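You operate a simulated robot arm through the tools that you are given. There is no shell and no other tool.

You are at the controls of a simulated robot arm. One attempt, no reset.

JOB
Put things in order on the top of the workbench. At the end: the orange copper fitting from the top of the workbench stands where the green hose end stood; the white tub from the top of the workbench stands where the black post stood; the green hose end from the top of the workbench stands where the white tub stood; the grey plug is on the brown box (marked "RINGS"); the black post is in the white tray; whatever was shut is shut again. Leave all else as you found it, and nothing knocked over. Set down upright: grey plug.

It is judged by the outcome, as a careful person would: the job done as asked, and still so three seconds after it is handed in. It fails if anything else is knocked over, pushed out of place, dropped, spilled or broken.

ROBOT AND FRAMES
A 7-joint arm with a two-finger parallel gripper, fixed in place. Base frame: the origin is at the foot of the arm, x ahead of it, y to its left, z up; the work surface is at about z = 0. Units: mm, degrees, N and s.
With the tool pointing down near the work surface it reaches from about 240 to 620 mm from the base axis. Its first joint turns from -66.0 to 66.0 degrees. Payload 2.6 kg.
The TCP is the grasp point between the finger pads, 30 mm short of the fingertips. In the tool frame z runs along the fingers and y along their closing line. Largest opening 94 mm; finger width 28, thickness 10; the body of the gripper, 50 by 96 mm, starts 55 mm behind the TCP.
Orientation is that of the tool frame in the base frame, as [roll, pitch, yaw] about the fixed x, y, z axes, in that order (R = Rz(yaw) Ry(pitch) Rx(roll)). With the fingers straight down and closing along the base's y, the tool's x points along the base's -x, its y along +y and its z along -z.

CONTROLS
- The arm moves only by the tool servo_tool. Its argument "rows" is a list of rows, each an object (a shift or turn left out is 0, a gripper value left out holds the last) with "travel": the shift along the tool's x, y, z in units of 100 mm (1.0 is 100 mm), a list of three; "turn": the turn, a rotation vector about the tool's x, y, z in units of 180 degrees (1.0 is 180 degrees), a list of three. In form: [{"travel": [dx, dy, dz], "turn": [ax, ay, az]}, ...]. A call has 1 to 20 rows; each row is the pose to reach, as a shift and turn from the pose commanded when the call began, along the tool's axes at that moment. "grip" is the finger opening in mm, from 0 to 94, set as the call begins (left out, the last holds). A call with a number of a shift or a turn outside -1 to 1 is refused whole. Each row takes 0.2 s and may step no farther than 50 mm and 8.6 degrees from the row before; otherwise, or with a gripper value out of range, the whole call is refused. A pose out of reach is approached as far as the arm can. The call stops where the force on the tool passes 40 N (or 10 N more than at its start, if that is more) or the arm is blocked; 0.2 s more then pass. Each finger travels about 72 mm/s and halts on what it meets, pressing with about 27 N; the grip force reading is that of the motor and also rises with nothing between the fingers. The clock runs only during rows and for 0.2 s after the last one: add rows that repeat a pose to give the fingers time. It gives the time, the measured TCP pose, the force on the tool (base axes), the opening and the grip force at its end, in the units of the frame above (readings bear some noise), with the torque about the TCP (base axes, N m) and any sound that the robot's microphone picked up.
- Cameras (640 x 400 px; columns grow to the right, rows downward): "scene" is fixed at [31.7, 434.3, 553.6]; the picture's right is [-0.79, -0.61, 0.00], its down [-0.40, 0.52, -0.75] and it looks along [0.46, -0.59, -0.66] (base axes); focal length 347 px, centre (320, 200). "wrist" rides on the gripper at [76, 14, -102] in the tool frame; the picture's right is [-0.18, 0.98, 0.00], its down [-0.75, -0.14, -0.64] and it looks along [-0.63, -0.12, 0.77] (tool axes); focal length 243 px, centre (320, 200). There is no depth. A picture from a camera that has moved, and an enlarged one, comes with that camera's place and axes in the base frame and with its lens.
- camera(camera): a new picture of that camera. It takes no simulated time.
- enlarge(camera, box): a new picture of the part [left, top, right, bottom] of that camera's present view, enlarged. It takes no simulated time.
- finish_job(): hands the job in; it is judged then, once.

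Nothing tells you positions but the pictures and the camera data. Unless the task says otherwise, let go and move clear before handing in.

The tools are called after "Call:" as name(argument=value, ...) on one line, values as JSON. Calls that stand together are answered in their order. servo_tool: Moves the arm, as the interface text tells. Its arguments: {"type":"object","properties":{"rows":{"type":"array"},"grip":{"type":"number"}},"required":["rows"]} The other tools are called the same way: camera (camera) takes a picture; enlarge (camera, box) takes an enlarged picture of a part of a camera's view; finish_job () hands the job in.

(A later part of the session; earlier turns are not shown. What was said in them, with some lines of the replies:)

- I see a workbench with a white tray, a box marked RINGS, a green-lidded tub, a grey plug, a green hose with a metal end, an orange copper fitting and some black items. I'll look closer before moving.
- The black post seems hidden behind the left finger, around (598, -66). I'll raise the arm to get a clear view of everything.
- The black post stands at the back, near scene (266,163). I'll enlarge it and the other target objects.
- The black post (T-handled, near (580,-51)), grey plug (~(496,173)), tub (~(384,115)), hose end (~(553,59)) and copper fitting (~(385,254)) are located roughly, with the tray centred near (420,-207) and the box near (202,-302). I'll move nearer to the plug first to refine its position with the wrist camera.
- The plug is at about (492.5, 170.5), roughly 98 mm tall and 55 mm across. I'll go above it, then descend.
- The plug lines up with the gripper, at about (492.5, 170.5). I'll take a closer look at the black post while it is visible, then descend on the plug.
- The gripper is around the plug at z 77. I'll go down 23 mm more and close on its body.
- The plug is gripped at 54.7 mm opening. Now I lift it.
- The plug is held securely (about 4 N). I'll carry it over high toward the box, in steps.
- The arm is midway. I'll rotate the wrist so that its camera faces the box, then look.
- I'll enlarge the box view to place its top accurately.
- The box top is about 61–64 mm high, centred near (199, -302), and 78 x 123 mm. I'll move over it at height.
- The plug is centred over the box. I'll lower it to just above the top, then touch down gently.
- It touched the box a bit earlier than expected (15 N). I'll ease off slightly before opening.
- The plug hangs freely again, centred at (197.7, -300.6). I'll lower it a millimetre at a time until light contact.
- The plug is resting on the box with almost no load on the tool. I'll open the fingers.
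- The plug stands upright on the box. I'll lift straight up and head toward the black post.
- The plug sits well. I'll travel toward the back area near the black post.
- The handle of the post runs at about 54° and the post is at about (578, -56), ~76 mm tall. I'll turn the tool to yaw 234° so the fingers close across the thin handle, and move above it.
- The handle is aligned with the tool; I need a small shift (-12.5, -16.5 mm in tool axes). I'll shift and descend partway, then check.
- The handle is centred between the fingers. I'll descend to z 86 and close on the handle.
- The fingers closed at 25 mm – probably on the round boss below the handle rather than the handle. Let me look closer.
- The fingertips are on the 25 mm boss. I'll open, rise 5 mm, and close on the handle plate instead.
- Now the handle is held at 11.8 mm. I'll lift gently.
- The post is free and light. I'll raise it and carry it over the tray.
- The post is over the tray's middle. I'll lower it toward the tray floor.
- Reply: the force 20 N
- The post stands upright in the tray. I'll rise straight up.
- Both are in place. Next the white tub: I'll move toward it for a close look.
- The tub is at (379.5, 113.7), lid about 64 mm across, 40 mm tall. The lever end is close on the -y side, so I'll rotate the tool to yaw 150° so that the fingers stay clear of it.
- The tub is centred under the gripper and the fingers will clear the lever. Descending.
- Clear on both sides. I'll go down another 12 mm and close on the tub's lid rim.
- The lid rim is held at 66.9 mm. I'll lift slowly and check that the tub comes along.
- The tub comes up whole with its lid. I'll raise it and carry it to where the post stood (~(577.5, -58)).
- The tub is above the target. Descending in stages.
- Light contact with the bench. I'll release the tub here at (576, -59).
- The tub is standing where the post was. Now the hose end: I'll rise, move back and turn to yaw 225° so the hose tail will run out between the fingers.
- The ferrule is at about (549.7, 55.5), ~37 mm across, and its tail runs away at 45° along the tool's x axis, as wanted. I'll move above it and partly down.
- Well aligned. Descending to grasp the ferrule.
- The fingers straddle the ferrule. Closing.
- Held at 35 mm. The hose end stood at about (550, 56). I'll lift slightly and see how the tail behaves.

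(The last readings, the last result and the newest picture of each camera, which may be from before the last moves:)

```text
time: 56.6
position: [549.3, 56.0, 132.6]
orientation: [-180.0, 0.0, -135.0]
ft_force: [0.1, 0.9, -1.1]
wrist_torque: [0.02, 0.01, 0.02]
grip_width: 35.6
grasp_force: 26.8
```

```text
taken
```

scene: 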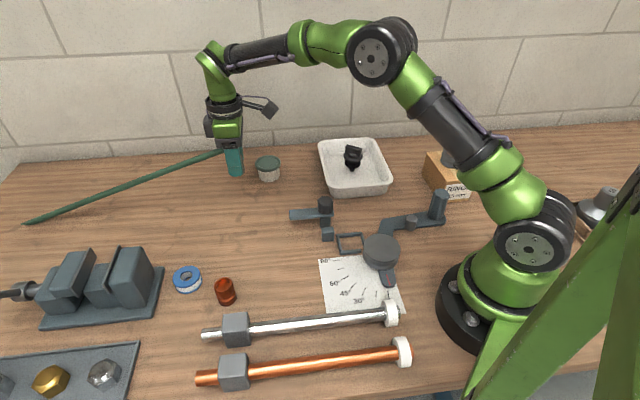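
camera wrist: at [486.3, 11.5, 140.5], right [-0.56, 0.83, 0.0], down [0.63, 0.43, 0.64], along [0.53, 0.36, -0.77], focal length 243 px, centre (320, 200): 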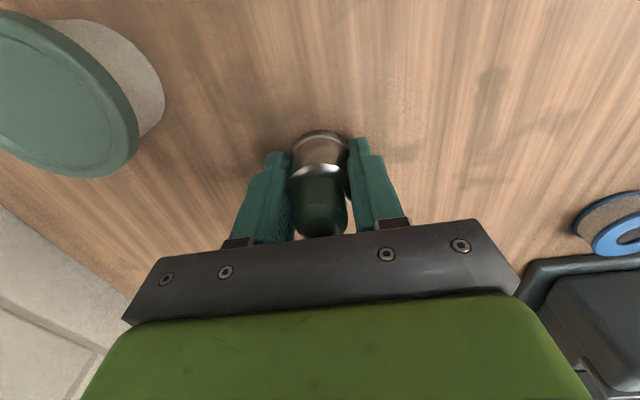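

The hose seems to lead off to a distant anchor (its line just passes to the bench edge), and there's almost no pull. I'll carry the end toward the tub's old place (~(379.7, 113.3)), watching the forces.

Call:
servo_tool(rows=[{"travel": [0.13, 0.27, 0]}, {"travel": [0.27, 0.54, 0]}, {"travel": [0.397, 0.802, 0]}])

Call:
servo_tool(rows=[{"travel": [0.13, 0.27, 0]}, {"travel": [0.27, 0.54, 0]}, {"travel": [0.397, 0.802, 0]}])

Call:
camera(camera="scene")

Call:
camera(camera="wrist")

```text
time: 57.4
position: [464.5, 84.0, 131.6]
orientation: [180.0, 0.0, -135.1]
ft_force: [-0.3, -0.2, -0.8]
wrist_torque: [0.01, -0.01, 0.02]
grip_width: 35.4
grasp_force: 26.6
```

```text
time: 58.2
position: [379.9, 113.4, 132.2]
orientation: [180.0, 0.0, -135.0]
ft_force: [0.2, -0.3, -1.3]
wrist_torque: [0.02, 0.01, 0.03]
grip_width: 35.3
grasp_force: 26.9
```

```text
taken
```

scene: 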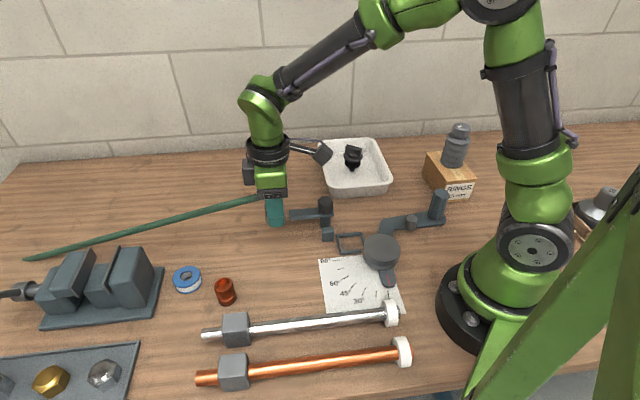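

```text
taken
camera wrist: at [315.3, 69.3, 235.4], right [-0.56, 0.83, 0.0], down [0.63, 0.43, 0.64], along [0.53, 0.36, -0.77], focal length 243 px, centre (320, 200)
```

wrist: 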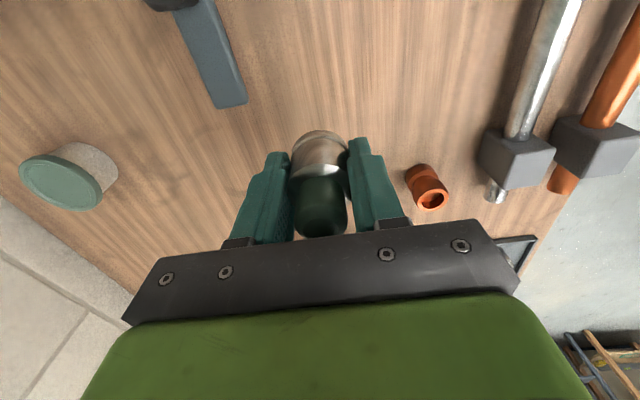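

The tether gives no pull. I'm directly above the tub's old place; lowering now.

Call:
servo_tool(rows=[{"travel": [0, 0, 0.35]}, {"travel": [0, 0, 0.7]}, {"travel": [0, 0, 0.92]}])

Call:
servo_tool(rows=[{"travel": [0, 0, 0.008]}, {"travel": [0, 0, 0.015]}])

Call:
camera(camera="wrist")

Call:
camera(camera="scene")

```text
time: 59.0
position: [379.7, 113.3, 39.6]
orientation: [-180.0, 0.0, -135.1]
ft_force: [-0.1, 0.6, -0.2]
wrist_torque: [-0.01, 0.02, 0.01]
grip_width: 35.3
grasp_force: 27.4
```

```text
time: 59.6
position: [380.4, 113.7, 38.7]
orientation: [-179.9, 0.0, -135.0]
ft_force: [-0.3, 0.1, 0.5]
wrist_torque: [0.0, 0.03, 0.0]
grip_width: 35.1
grasp_force: 26.8
```

```text
taken
camera wrist: at [316.5, 68.5, 141.4], right [-0.56, 0.83, 0.0], down [0.63, 0.43, 0.64], along [0.53, 0.36, -0.77], focal length 243 px, centre (320, 200)
```

wrist: 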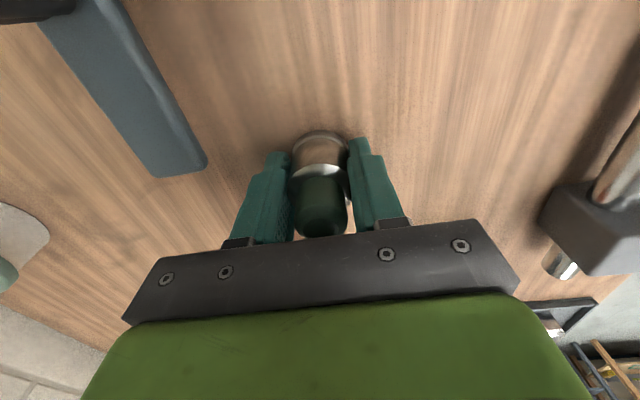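

```text
taken
```

scene: 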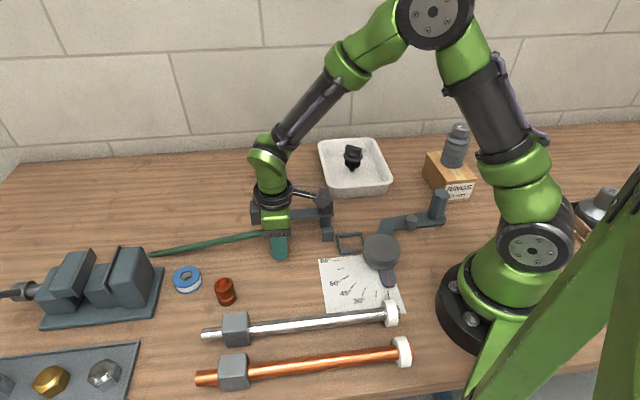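

Call:
servo_tool(rows=[{"travel": [0, 0, 0.005]}, {"travel": [0, 0, 0.01]}])

Call:
servo_tool(rows=[{"travel": [0, 0, 0.004]}, {"travel": [0, 0, 0.007]}])

```text
time: 60.2
position: [380.7, 112.6, 37.0]
orientation: [-180.0, 0.0, -135.1]
ft_force: [-0.7, 0.2, -0.8]
wrist_torque: [-0.02, 0.01, 0.0]
grip_width: 35.4
grasp_force: 27.1
```

```text
time: 60.8
position: [380.3, 113.2, 37.6]
orientation: [-180.0, 0.0, -135.1]
ft_force: [-3.3, -1.8, 11.0]
wrist_torque: [-0.2, 0.23, 0.0]
grip_width: 35.5
grasp_force: 26.5
```

Call:
servo_tool(rows=[{"travel": [0, 0, -0.003]}, {"travel": [0, 0, -0.005]}])

Call:
servo_tool(rows=[{"travel": [0, 0, 0]}, {"travel": [0, 0, 0]}, {"travel": [0, 0, 0]}], grip=56)

Call:
camera(camera="wrist")

Call:
camera(camera="scene")

```text
time: 61.4
position: [380.9, 112.5, 36.8]
orientation: [-180.0, 0.0, -134.9]
ft_force: [-1.7, 0.9, 5.9]
wrist_torque: [-0.14, 0.13, -0.01]
grip_width: 35.4
grasp_force: 27.0
```

```text
time: 62.2
position: [380.3, 112.8, 36.6]
orientation: [180.0, 0.0, -135.0]
ft_force: [0.0, 0.0, 0.1]
wrist_torque: [0.03, 0.02, -0.02]
grip_width: 56.2
grasp_force: 0.0
```

```text
taken
camera wrist: at [316.2, 68.5, 140.4], right [-0.56, 0.83, 0.0], down [0.63, 0.43, 0.64], along [0.53, 0.36, -0.77], focal length 243 px, centre (320, 200)
```

wrist: 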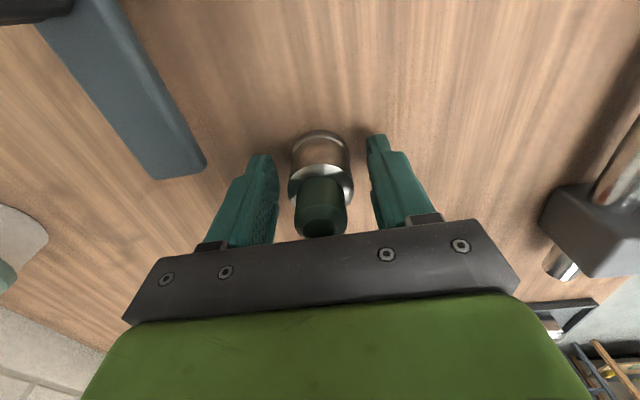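

```text
taken
```

scene: 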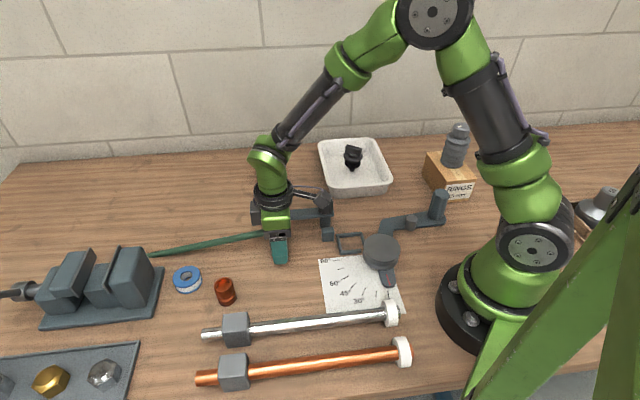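

Released and standing. Lifting straight up.

Call:
servo_tool(rows=[{"travel": [0, 0, -0.15]}, {"travel": [0, 0, -0.4]}, {"travel": [0, 0, -0.8]}, {"travel": [0, 0, -1.0]}])

Call:
camera(camera="wrist")

Call:
camera(camera="scene")

```text
time: 63.2
position: [381.3, 111.8, 137.7]
orientation: [180.0, 0.0, -135.1]
ft_force: [0.0, -1.7, 0.2]
wrist_torque: [0.0, 0.01, 0.02]
grip_width: 55.8
grasp_force: 0.1
```

```text
taken
camera wrist: at [316.2, 68.4, 240.4], right [-0.56, 0.83, 0.0], down [0.63, 0.43, 0.64], along [0.53, 0.36, -0.77], focal length 243 px, centre (320, 200)
```

wrist: 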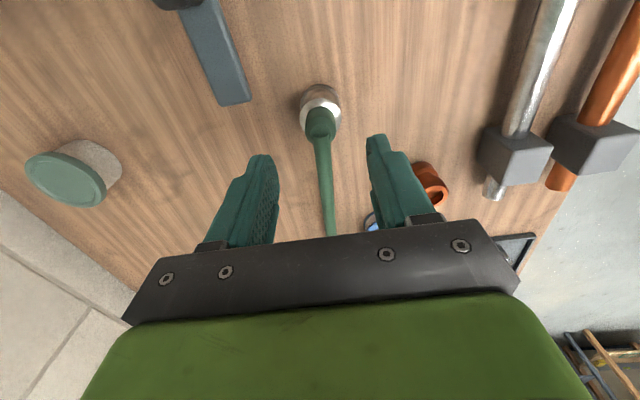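

```text
taken
```

scene: 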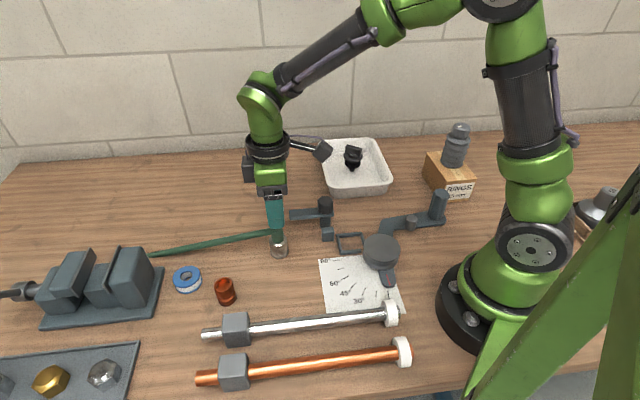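

The hose end stands at the tub's old place. Now to the copper fitting near (382, 256): I'll move there, turning back to yaw 180°.

Call:
servo_tool(rows=[{"travel": [0, 0, -0.4]}, {"travel": [-0.1, 0.25, -0.55]}, {"travel": [-0.2, 0.48, -0.55]}, {"travel": [-0.29, 0.72, -0.55]}])

Call:
servo_tool(rows=[{"travel": [-0.05, 0.12, 0], "turn": [0, 0, 0.0417]}, {"travel": [-0.1, 0.24, 0], "turn": [0, 0, 0.0833]}, {"travel": [-0.15, 0.36, 0], "turn": [0, 0, 0.125]}, {"travel": [-0.2, 0.48, 0], "turn": [0, 0, 0.1667]}, {"travel": [-0.25, 0.6, 0], "turn": [0, 0, 0.2083]}, {"travel": [-0.29, 0.73, 0], "turn": [0, 0, 0.25]}])

Call:
camera(camera="wrist")

Call:
camera(camera="scene")

```text
time: 64.2
position: [349.1, 185.4, 192.8]
orientation: [180.0, 0.0, -135.0]
ft_force: [0.0, -0.7, -0.7]
wrist_torque: [0.01, 0.02, 0.02]
grip_width: 56.0
grasp_force: 0.0
```

```text
time: 65.6
position: [318.9, 256.9, 192.4]
orientation: [179.9, 0.1, 179.8]
ft_force: [-0.3, 0.0, -1.2]
wrist_torque: [-0.01, -0.02, 0.0]
grip_width: 56.2
grasp_force: 0.1
```

```text
taken
camera wrist: at [242.2, 270.4, 295.4], right [0.19, 0.98, 0.0], down [0.75, -0.14, 0.64], along [0.63, -0.12, -0.77], focal length 243 px, centre (320, 200)
```

wrist: 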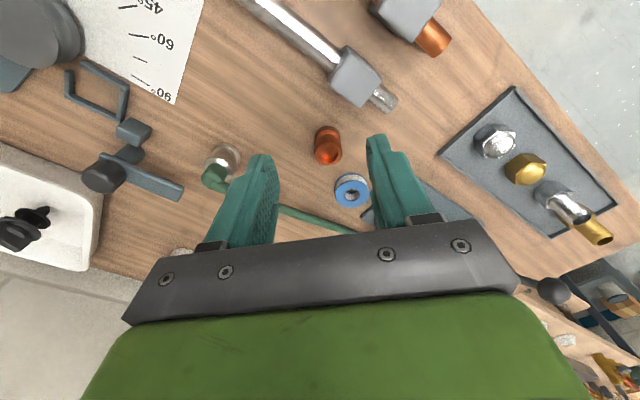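

```text
taken
```

scene: 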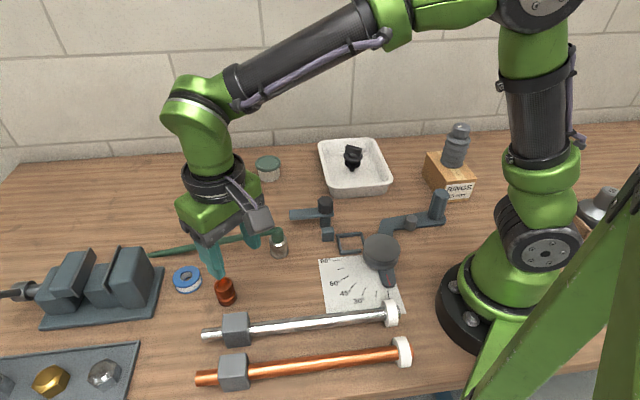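

Call:
enlarge(camera="wrist", box=[270, 90, 410, 220])

Call:
enlarge(camera="scene", box=[160, 210, 310, 320])

```text
3.08 times, centred on (340, 155) of wrist
camera zoom: at [242.2, 270.4, 295.4], right [0.19, 0.98, 0.0], down [0.75, -0.14, 0.64], along [0.63, -0.12, -0.77], focal length 746 px, centre (258, 338)
```

zoom: 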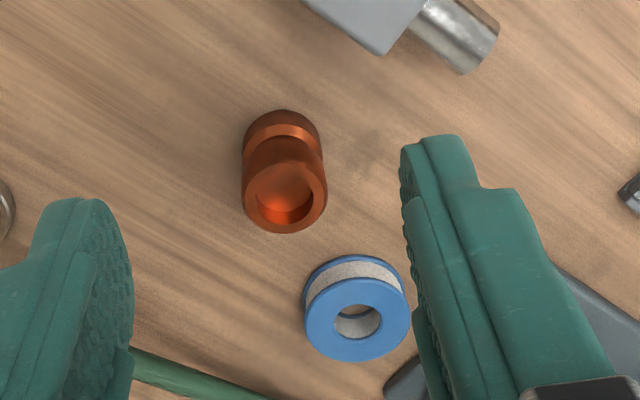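

```text
3.64 times, centred on (235, 265) of scene
camera zoom: at [31.8, 434.3, 553.6], right [-0.79, -0.61, 0.0], down [-0.4, 0.52, -0.75], along [0.46, -0.59, -0.66], focal length 1260 px, centre (629, -36)
```

zoom: 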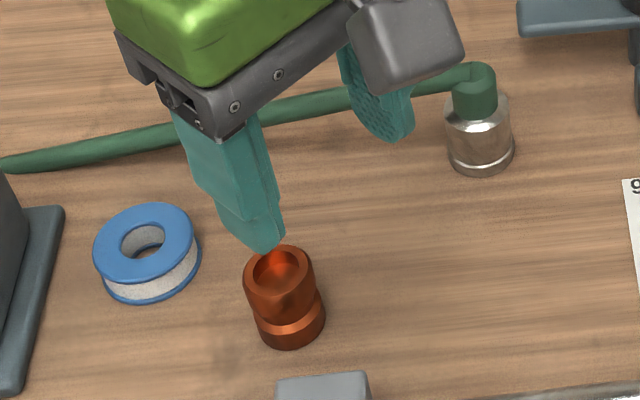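

The fitting stands at about (381.3, 255.7), ~32 mm across, 44 mm tall. Moving above and down.

Call:
servo_tool(rows=[{"travel": [-0.32, 0, 0.1]}, {"travel": [-0.63, -0.004, 0.3]}, {"travel": [-0.63, -0.004, 0.65]}], grip=66)

Call:
camera(camera="wrist")

Call:
enlarge(camera="wrist", box=[270, 70, 370, 170])

```text
time: 66.4
position: [381.1, 255.9, 125.3]
orientation: [179.9, 0.0, 179.9]
ft_force: [0.3, -0.7, 0.0]
wrist_torque: [0.04, -0.01, 0.02]
grip_width: 66.0
grasp_force: 0.0
```

```text
taken
camera wrist: at [305.1, 270.0, 230.0], right [0.18, 0.98, 0.0], down [0.75, -0.14, 0.64], along [0.63, -0.12, -0.77], focal length 243 px, centre (320, 200)
```

wrist: 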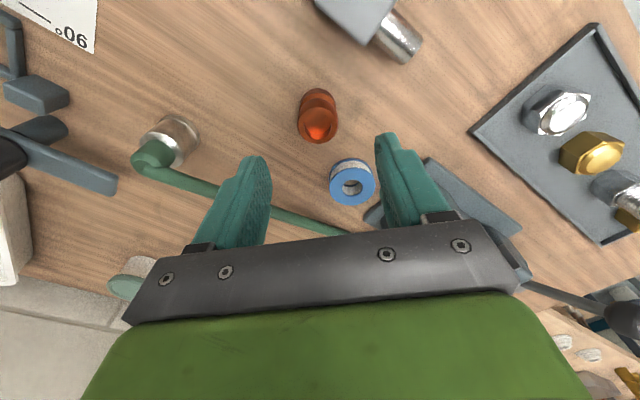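

```text
4.00 times, centred on (320, 120) of wrist
camera zoom: at [305.1, 270.0, 230.0], right [0.18, 0.98, 0.0], down [0.75, -0.14, 0.64], along [0.63, -0.12, -0.77], focal length 970 px, centre (320, 520)
```

zoom: 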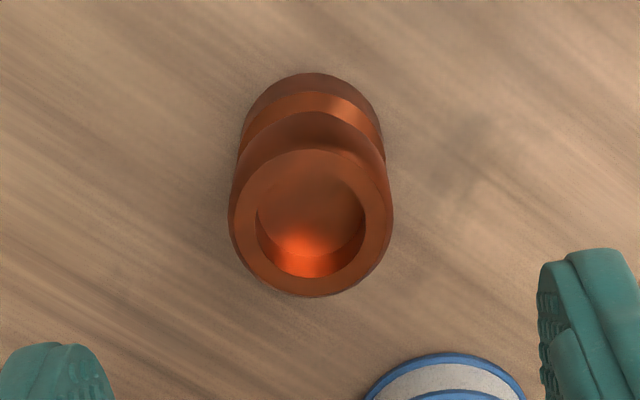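

Aligned within 2 mm; a small correction and descent.

Call:
servo_tool(rows=[{"travel": [0, -0.018, 0.35]}, {"travel": [0, -0.018, 0.7]}, {"travel": [0, -0.018, 0.885]}])

Call:
camera(camera="wrist")

Call:
servo_tool(rows=[{"travel": [0, 0, 0]}, {"travel": [0, 0, 0]}, {"travel": [0, 0, 0]}], grip=20)

Call:
camera(camera="wrist")

Call:
enlarge(camera="scene", box=[160, 210, 310, 320])

```text
time: 67.2
position: [381.8, 253.8, 37.4]
orientation: [180.0, 0.1, 179.9]
ft_force: [-0.3, -0.7, -0.7]
wrist_torque: [-0.03, 0.02, -0.01]
grip_width: 65.9
grasp_force: 0.0
```

```text
taken
camera wrist: at [305.1, 267.4, 141.4], right [0.19, 0.98, 0.0], down [0.75, -0.14, 0.64], along [0.63, -0.12, -0.77], focal length 243 px, centre (320, 200)
```

wrist: 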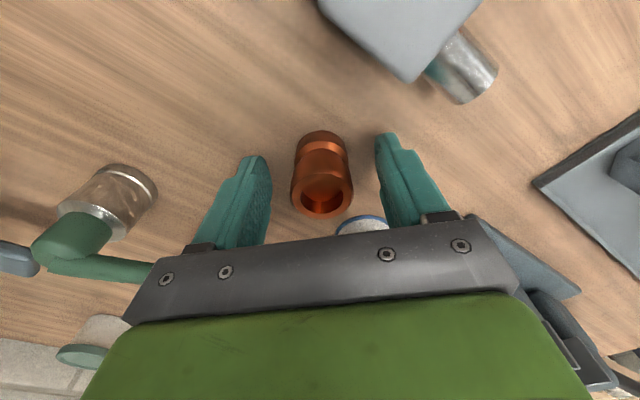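

```text
time: 68.0
position: [381.5, 252.6, 39.0]
orientation: [180.0, 0.1, -179.9]
ft_force: [0.1, 0.5, 0.2]
wrist_torque: [0.04, -0.01, 0.01]
grip_width: 31.9
grasp_force: 26.7
```

```text
taken
camera wrist: at [305.1, 267.3, 141.8], right [0.18, 0.98, 0.0], down [0.75, -0.14, 0.64], along [0.63, -0.12, -0.77], focal length 243 px, centre (320, 200)
```

wrist: 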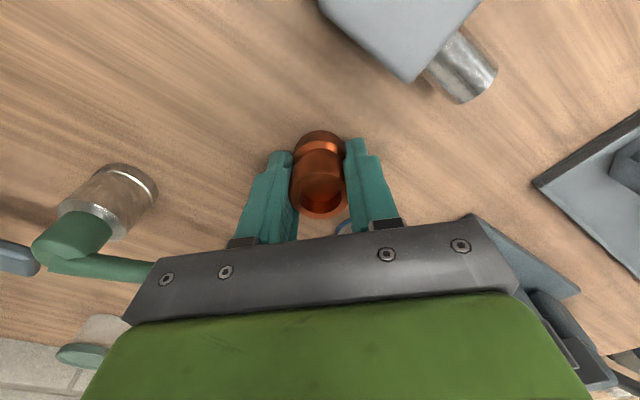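

```text
3.64 times, centred on (235, 265) of scene
camera zoom: at [31.7, 434.3, 553.6], right [-0.79, -0.61, 0.0], down [-0.4, 0.52, -0.75], along [0.46, -0.59, -0.66], focal length 1260 px, centre (629, -36)
```

zoom: 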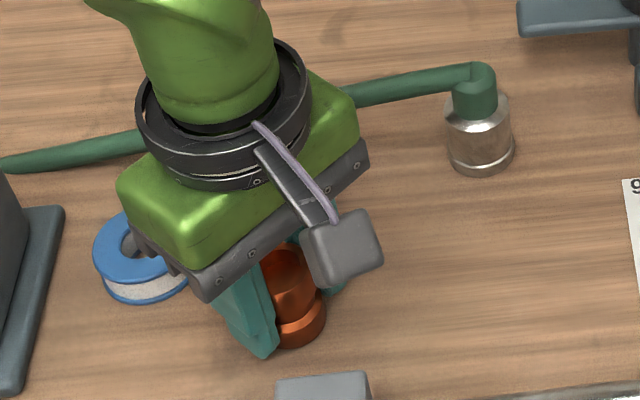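

Gripped at 31.9 mm. Lifting and carrying it high over the hose to (550, 56).

Call:
servo_tool(rows=[{"travel": [0, 0, -0.1]}, {"travel": [0, 0, -0.5]}, {"travel": [0, 0, -0.9]}, {"travel": [0, 0, -1.0]}])

Call:
servo_tool(rows=[{"travel": [-0.1, -0.12, -0.35]}, {"travel": [-0.35, -0.4, -0.5]}, {"travel": [-0.6, -0.7, -0.5]}, {"travel": [-0.845, -0.985, -0.5]}])

Call:
servo_tool(rows=[{"travel": [-0.28, -0.33, 0]}, {"travel": [-0.56, -0.66, 0]}, {"travel": [-0.84, -0.985, 0]}])

Call:
camera(camera="wrist")

Call:
camera(camera="scene")

```text
time: 69.0
position: [382.7, 254.8, 138.9]
orientation: [-179.9, 0.0, -180.0]
ft_force: [0.0, -0.1, -0.6]
wrist_torque: [-0.03, 0.0, 0.0]
grip_width: 32.0
grasp_force: 26.8
```

```text
time: 70.0
position: [467.7, 155.0, 189.7]
orientation: [-180.0, 0.0, 180.0]
ft_force: [0.9, -0.8, -1.1]
wrist_torque: [0.03, 0.02, -0.01]
grip_width: 32.0
grasp_force: 26.9
```

```text
time: 70.8
position: [550.4, 58.4, 191.1]
orientation: [-179.9, 0.0, 179.9]
ft_force: [-0.4, 0.7, 0.3]
wrist_torque: [0.01, 0.01, 0.0]
grip_width: 31.9
grasp_force: 26.7
```

```text
taken
camera wrist: at [474.1, 70.9, 293.3], right [0.18, 0.98, 0.0], down [0.75, -0.14, 0.64], along [0.63, -0.12, -0.77], focal length 243 px, centre (320, 200)
```

wrist: 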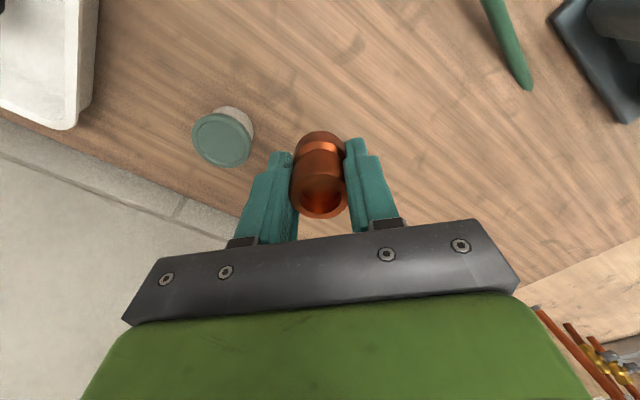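

```text
taken
```

scene: 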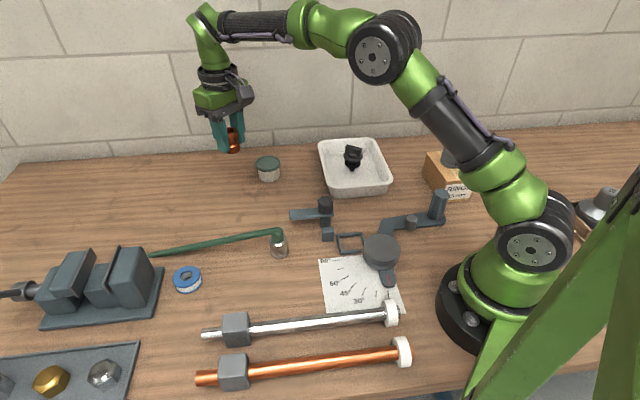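

Over the target. Lowering.

Call:
servo_tool(rows=[{"travel": [0, -0.01, 0.4]}, {"travel": [0, -0.01, 0.8]}])

Call:
servo_tool(rows=[{"travel": [0, 0, 0.4]}, {"travel": [0, 0, 0.65]}, {"travel": [0, 0, 0.7]}])

Call:
camera(camera="wrist")

Call:
enlarge(camera="scene", box=[180, 110, 310, 220])

```text
time: 71.4
position: [550.8, 56.3, 109.6]
orientation: [180.0, 0.0, 179.9]
ft_force: [-0.4, 0.1, 0.3]
wrist_torque: [-0.01, 0.01, -0.02]
grip_width: 31.6
grasp_force: 26.8
```

```text
time: 72.2
position: [550.1, 56.8, 38.4]
orientation: [180.0, 0.0, 179.9]
ft_force: [0.9, -0.2, 0.5]
wrist_torque: [0.0, 0.02, -0.03]
grip_width: 31.8
grasp_force: 27.0
```

```text
taken
camera wrist: at [473.7, 69.9, 141.6], right [0.19, 0.98, 0.0], down [0.75, -0.14, 0.64], along [0.63, -0.12, -0.77], focal length 243 px, centre (320, 200)
```

wrist: 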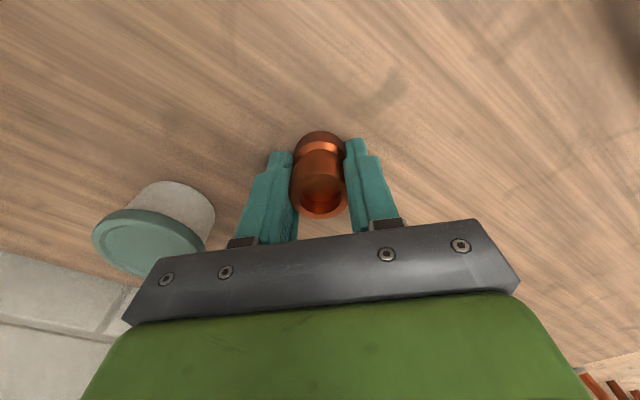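

```text
3.64 times, centred on (245, 165) of scene
camera zoom: at [31.7, 434.3, 553.6], right [-0.79, -0.61, 0.0], down [-0.4, 0.52, -0.75], along [0.46, -0.59, -0.66], focal length 1260 px, centre (593, 327)
```

zoom: 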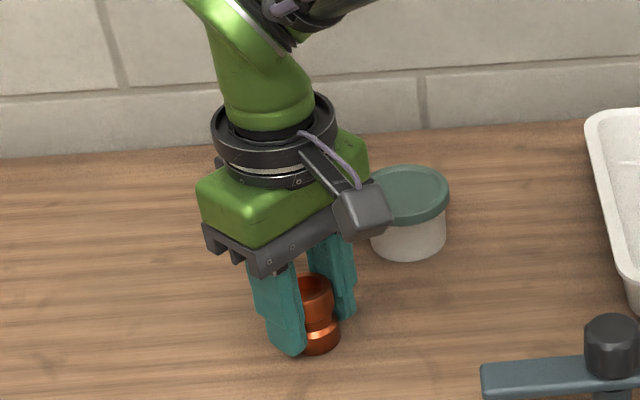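

Call:
servo_tool(rows=[{"travel": [0, 0, 0.005]}, {"travel": [0, 0, 0.01]}])

Call:
servo_tool(rows=[{"travel": [0, 0, 0.005]}, {"travel": [0, 0, 0.008]}])

```text
time: 72.8
position: [550.3, 56.7, 37.4]
orientation: [-179.9, 0.0, -179.9]
ft_force: [-1.7, -0.1, 5.5]
wrist_torque: [-0.01, 0.07, -0.02]
grip_width: 31.5
grasp_force: 26.3
```

```text
time: 73.4
position: [552.1, 56.2, 38.8]
orientation: [-180.0, 0.1, 179.9]
ft_force: [-6.4, -0.3, 14.5]
wrist_torque: [-0.04, 0.2, -0.02]
grip_width: 31.7
grasp_force: 27.1
```

Contact made. I'll back off slightly, then open.

Call:
servo_tool(rows=[{"travel": [0, 0, -0.005]}, {"travel": [0, 0, -0.009]}])

Call:
servo_tool(rows=[{"travel": [0, 0, 0]}, {"travel": [0, 0, 0]}, {"travel": [0, 0, 0]}], grip=60)

Call:
camera(camera="wrist")

Call:
servo_tool(rows=[{"travel": [0, 0, -0.2]}, {"travel": [0, 0, -0.6]}, {"travel": [0, 0, -1.0]}])

Call:
servo_tool(rows=[{"travel": [0.3, 0.2, -0.3]}, {"travel": [0.6, 0.4, -0.6]}, {"travel": [0.9, 0.5, -0.8]}])

Call:
camera(camera="wrist")

Call:
camera(camera="scene")

```text
time: 74.0
position: [551.3, 56.5, 37.8]
orientation: [180.0, 0.0, 180.0]
ft_force: [4.0, 0.8, 7.2]
wrist_torque: [0.02, -0.11, -0.03]
grip_width: 31.7
grasp_force: 26.9
```

```text
time: 74.8
position: [550.4, 55.0, 38.0]
orientation: [-179.9, 0.0, 180.0]
ft_force: [0.7, -0.1, 0.3]
wrist_torque: [0.04, 0.01, -0.02]
grip_width: 60.0
grasp_force: 0.2
```

```text
taken
camera wrist: at [474.0, 69.9, 141.3], right [0.18, 0.98, 0.0], down [0.75, -0.14, 0.64], along [0.63, -0.12, -0.77], focal length 243 px, centre (320, 200)
```

wrist: 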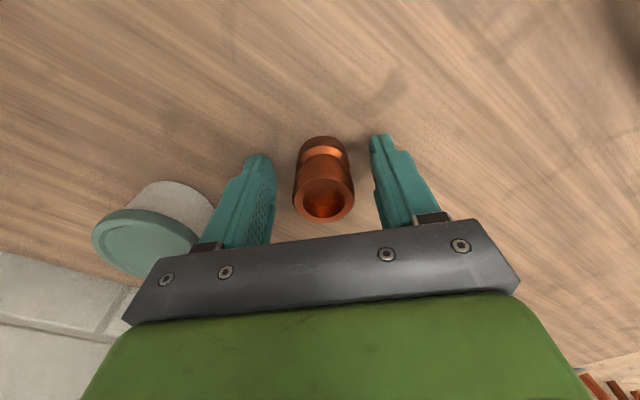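

```text
time: 75.6
position: [551.1, 56.7, 137.9]
orientation: [-179.9, -0.1, 180.0]
ft_force: [0.1, -0.3, 0.3]
wrist_torque: [0.0, 0.0, 0.01]
grip_width: 60.0
grasp_force: 0.0
```

```text
time: 76.4
position: [460.4, 105.9, 217.6]
orientation: [179.9, 0.0, 180.0]
ft_force: [0.6, 1.1, -0.2]
wrist_torque: [-0.04, 0.01, 0.0]
grip_width: 60.1
grasp_force: 0.1
```

```text
taken
camera wrist: at [384.4, 120.6, 320.3], right [0.18, 0.98, 0.0], down [0.75, -0.14, 0.64], along [0.63, -0.12, -0.77], focal length 243 px, centre (320, 200)
```

wrist: 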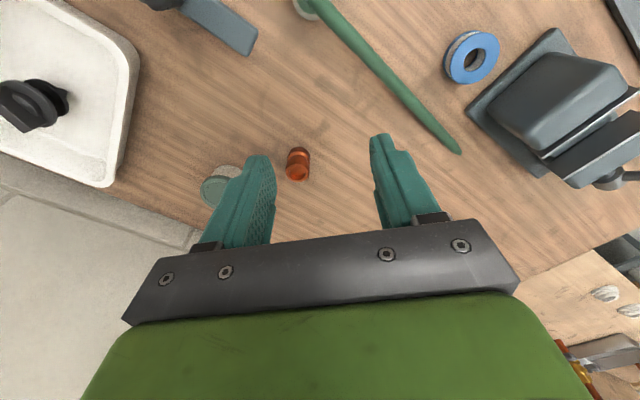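

```text
taken
```

scene: 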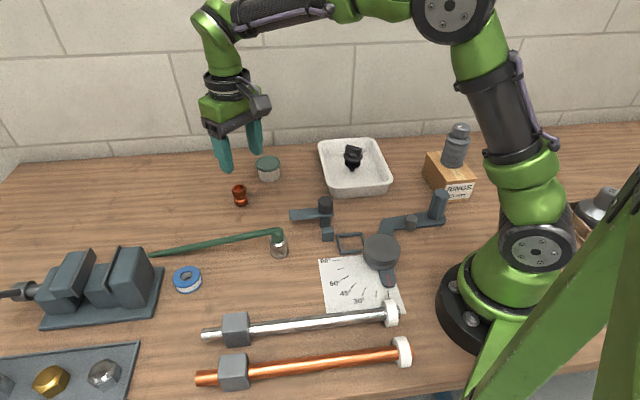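

All five moves are done. I'll verify each placement with enlarged views.

Call:
enlarge(camera="scene", box=[190, 140, 310, 215])

Call:
enlarge(camera="scene", box=[160, 200, 320, 300])

Call:
enlarge(camera="scene", box=[310, 110, 490, 222])

```text
5.33 times, centred on (250, 178) of scene
camera zoom: at [31.8, 434.3, 553.6], right [-0.79, -0.61, 0.0], down [-0.4, 0.52, -0.75], along [0.46, -0.59, -0.66], focal length 1849 px, centre (693, 320)
```

zoom: 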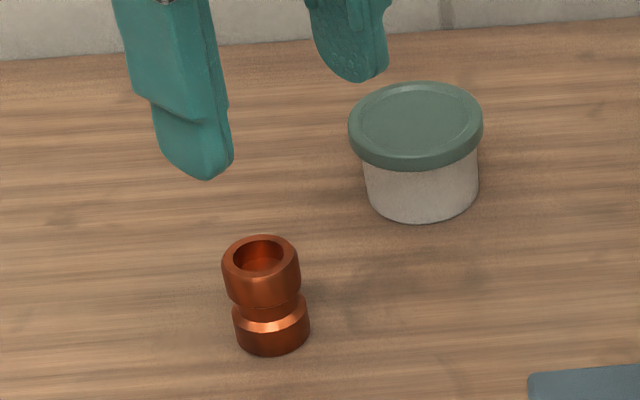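

```text
4.00 times, centred on (240, 250) of scene
camera zoom: at [31.8, 434.3, 553.6], right [-0.79, -0.61, 0.0], down [-0.4, 0.52, -0.75], along [0.46, -0.59, -0.66], focal length 1387 px, centre (640, 0)
```

zoom: 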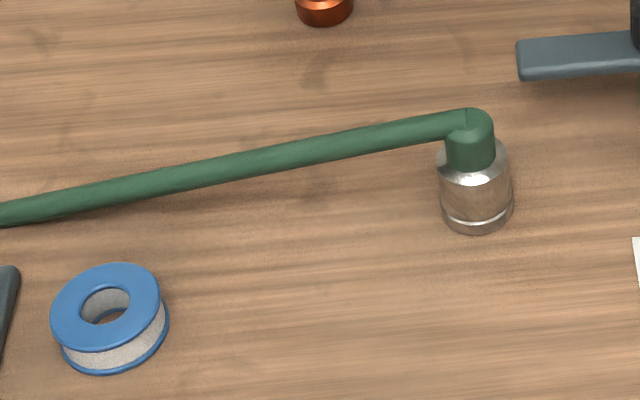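

```text
3.56 times, centred on (400, 166) of scene
camera zoom: at [31.8, 434.3, 553.6], right [-0.79, -0.61, 0.0], down [-0.4, 0.52, -0.75], along [0.46, -0.59, -0.66], focal length 1232 px, centre (36, 321)
```

zoom: 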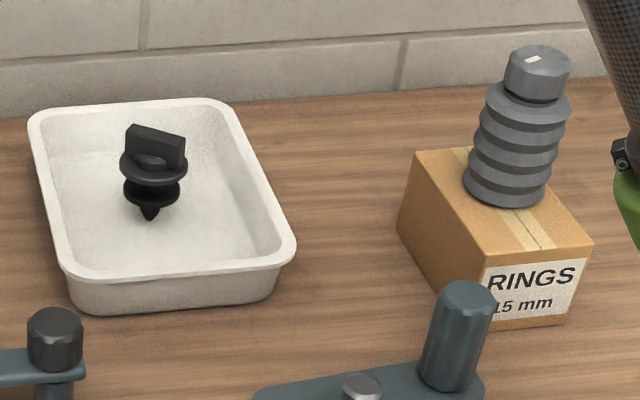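

Everything is standing properly. I want a more precise check of the tub's and fitting's positions against the original spots.

Call:
enlarge(camera="scene", box=[230, 140, 300, 190])

Call:
enlarge(camera="scene", box=[205, 170, 275, 220])

Call:
enlarge(camera="wrist", box=[180, 120, 340, 220])

```text
8.00 times, centred on (265, 165) of scene
camera zoom: at [31.8, 434.3, 553.6], right [-0.79, -0.61, 0.0], down [-0.4, 0.52, -0.75], along [0.46, -0.59, -0.66], focal length 2773 px, centre (760, 480)
```

zoom: 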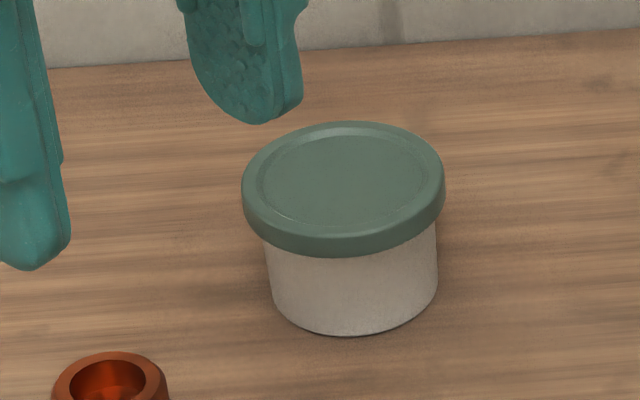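

```text
8.00 times, centred on (240, 195) of scene
camera zoom: at [31.8, 434.3, 553.6], right [-0.79, -0.61, 0.0], down [-0.4, 0.52, -0.75], along [0.46, -0.59, -0.66], focal length 2773 px, centre (960, 240)
```

zoom: 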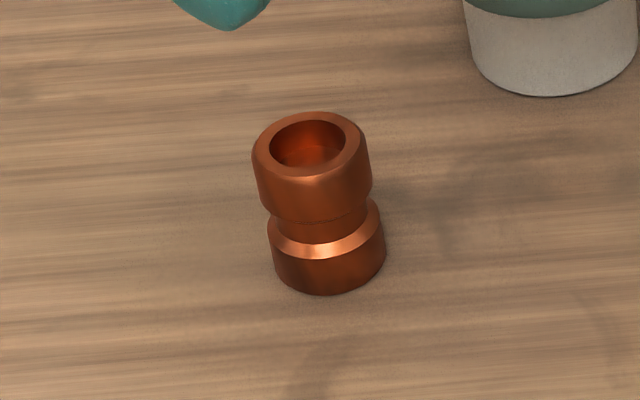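

```text
4.00 times, centred on (260, 170) of wrist
camera zoom: at [384.4, 120.6, 320.3], right [0.18, 0.98, 0.0], down [0.75, -0.14, 0.64], along [0.63, -0.12, -0.77], focal length 970 px, centre (560, 320)
```

zoom: 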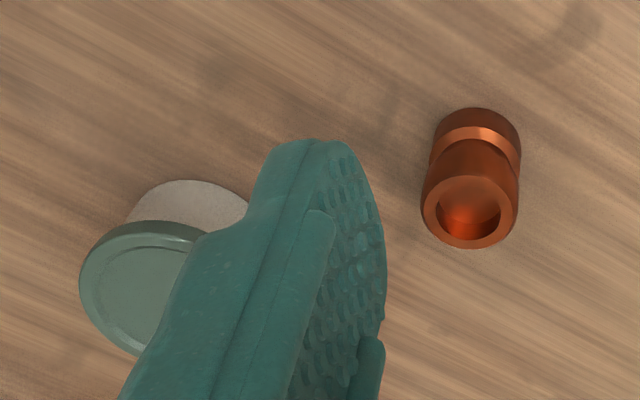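

The tub is within about 4 mm of where the post stood. The hose end is within about 4 mm of the tub's old place, and the fitting within about 6 mm of the hose end's. The plug is upright on the RINGS box, the post is in the tray, and the tub's lid is still on. The tray and box haven't moved and the arm is clear, so I'm handing in the job.

Call:
finish_job()

```text
The job is handed in.
```

The job is handed in. In the last pictures everything was standing and in place:

- **Copper fitting:** stands where the green hose end stood, about 6 mm off by the camera.
- **White tub:** stands where the black post stood, within about 5 mm, with its lid still on.
- **Green hose end:** stands where the tub stood, within about 4 mm. Its hose now lies along a slightly different line and touches nothing else.
- **Grey plug:** upright on the RINGS box.
- **Black post:** in the white tray, also standing upright.

I opened nothing. I saw nothing else disturbed: the tray and the RINGS box line up with the first pictures, and nothing was knocked over. I let go of everything and moved the arm clear before handing in.
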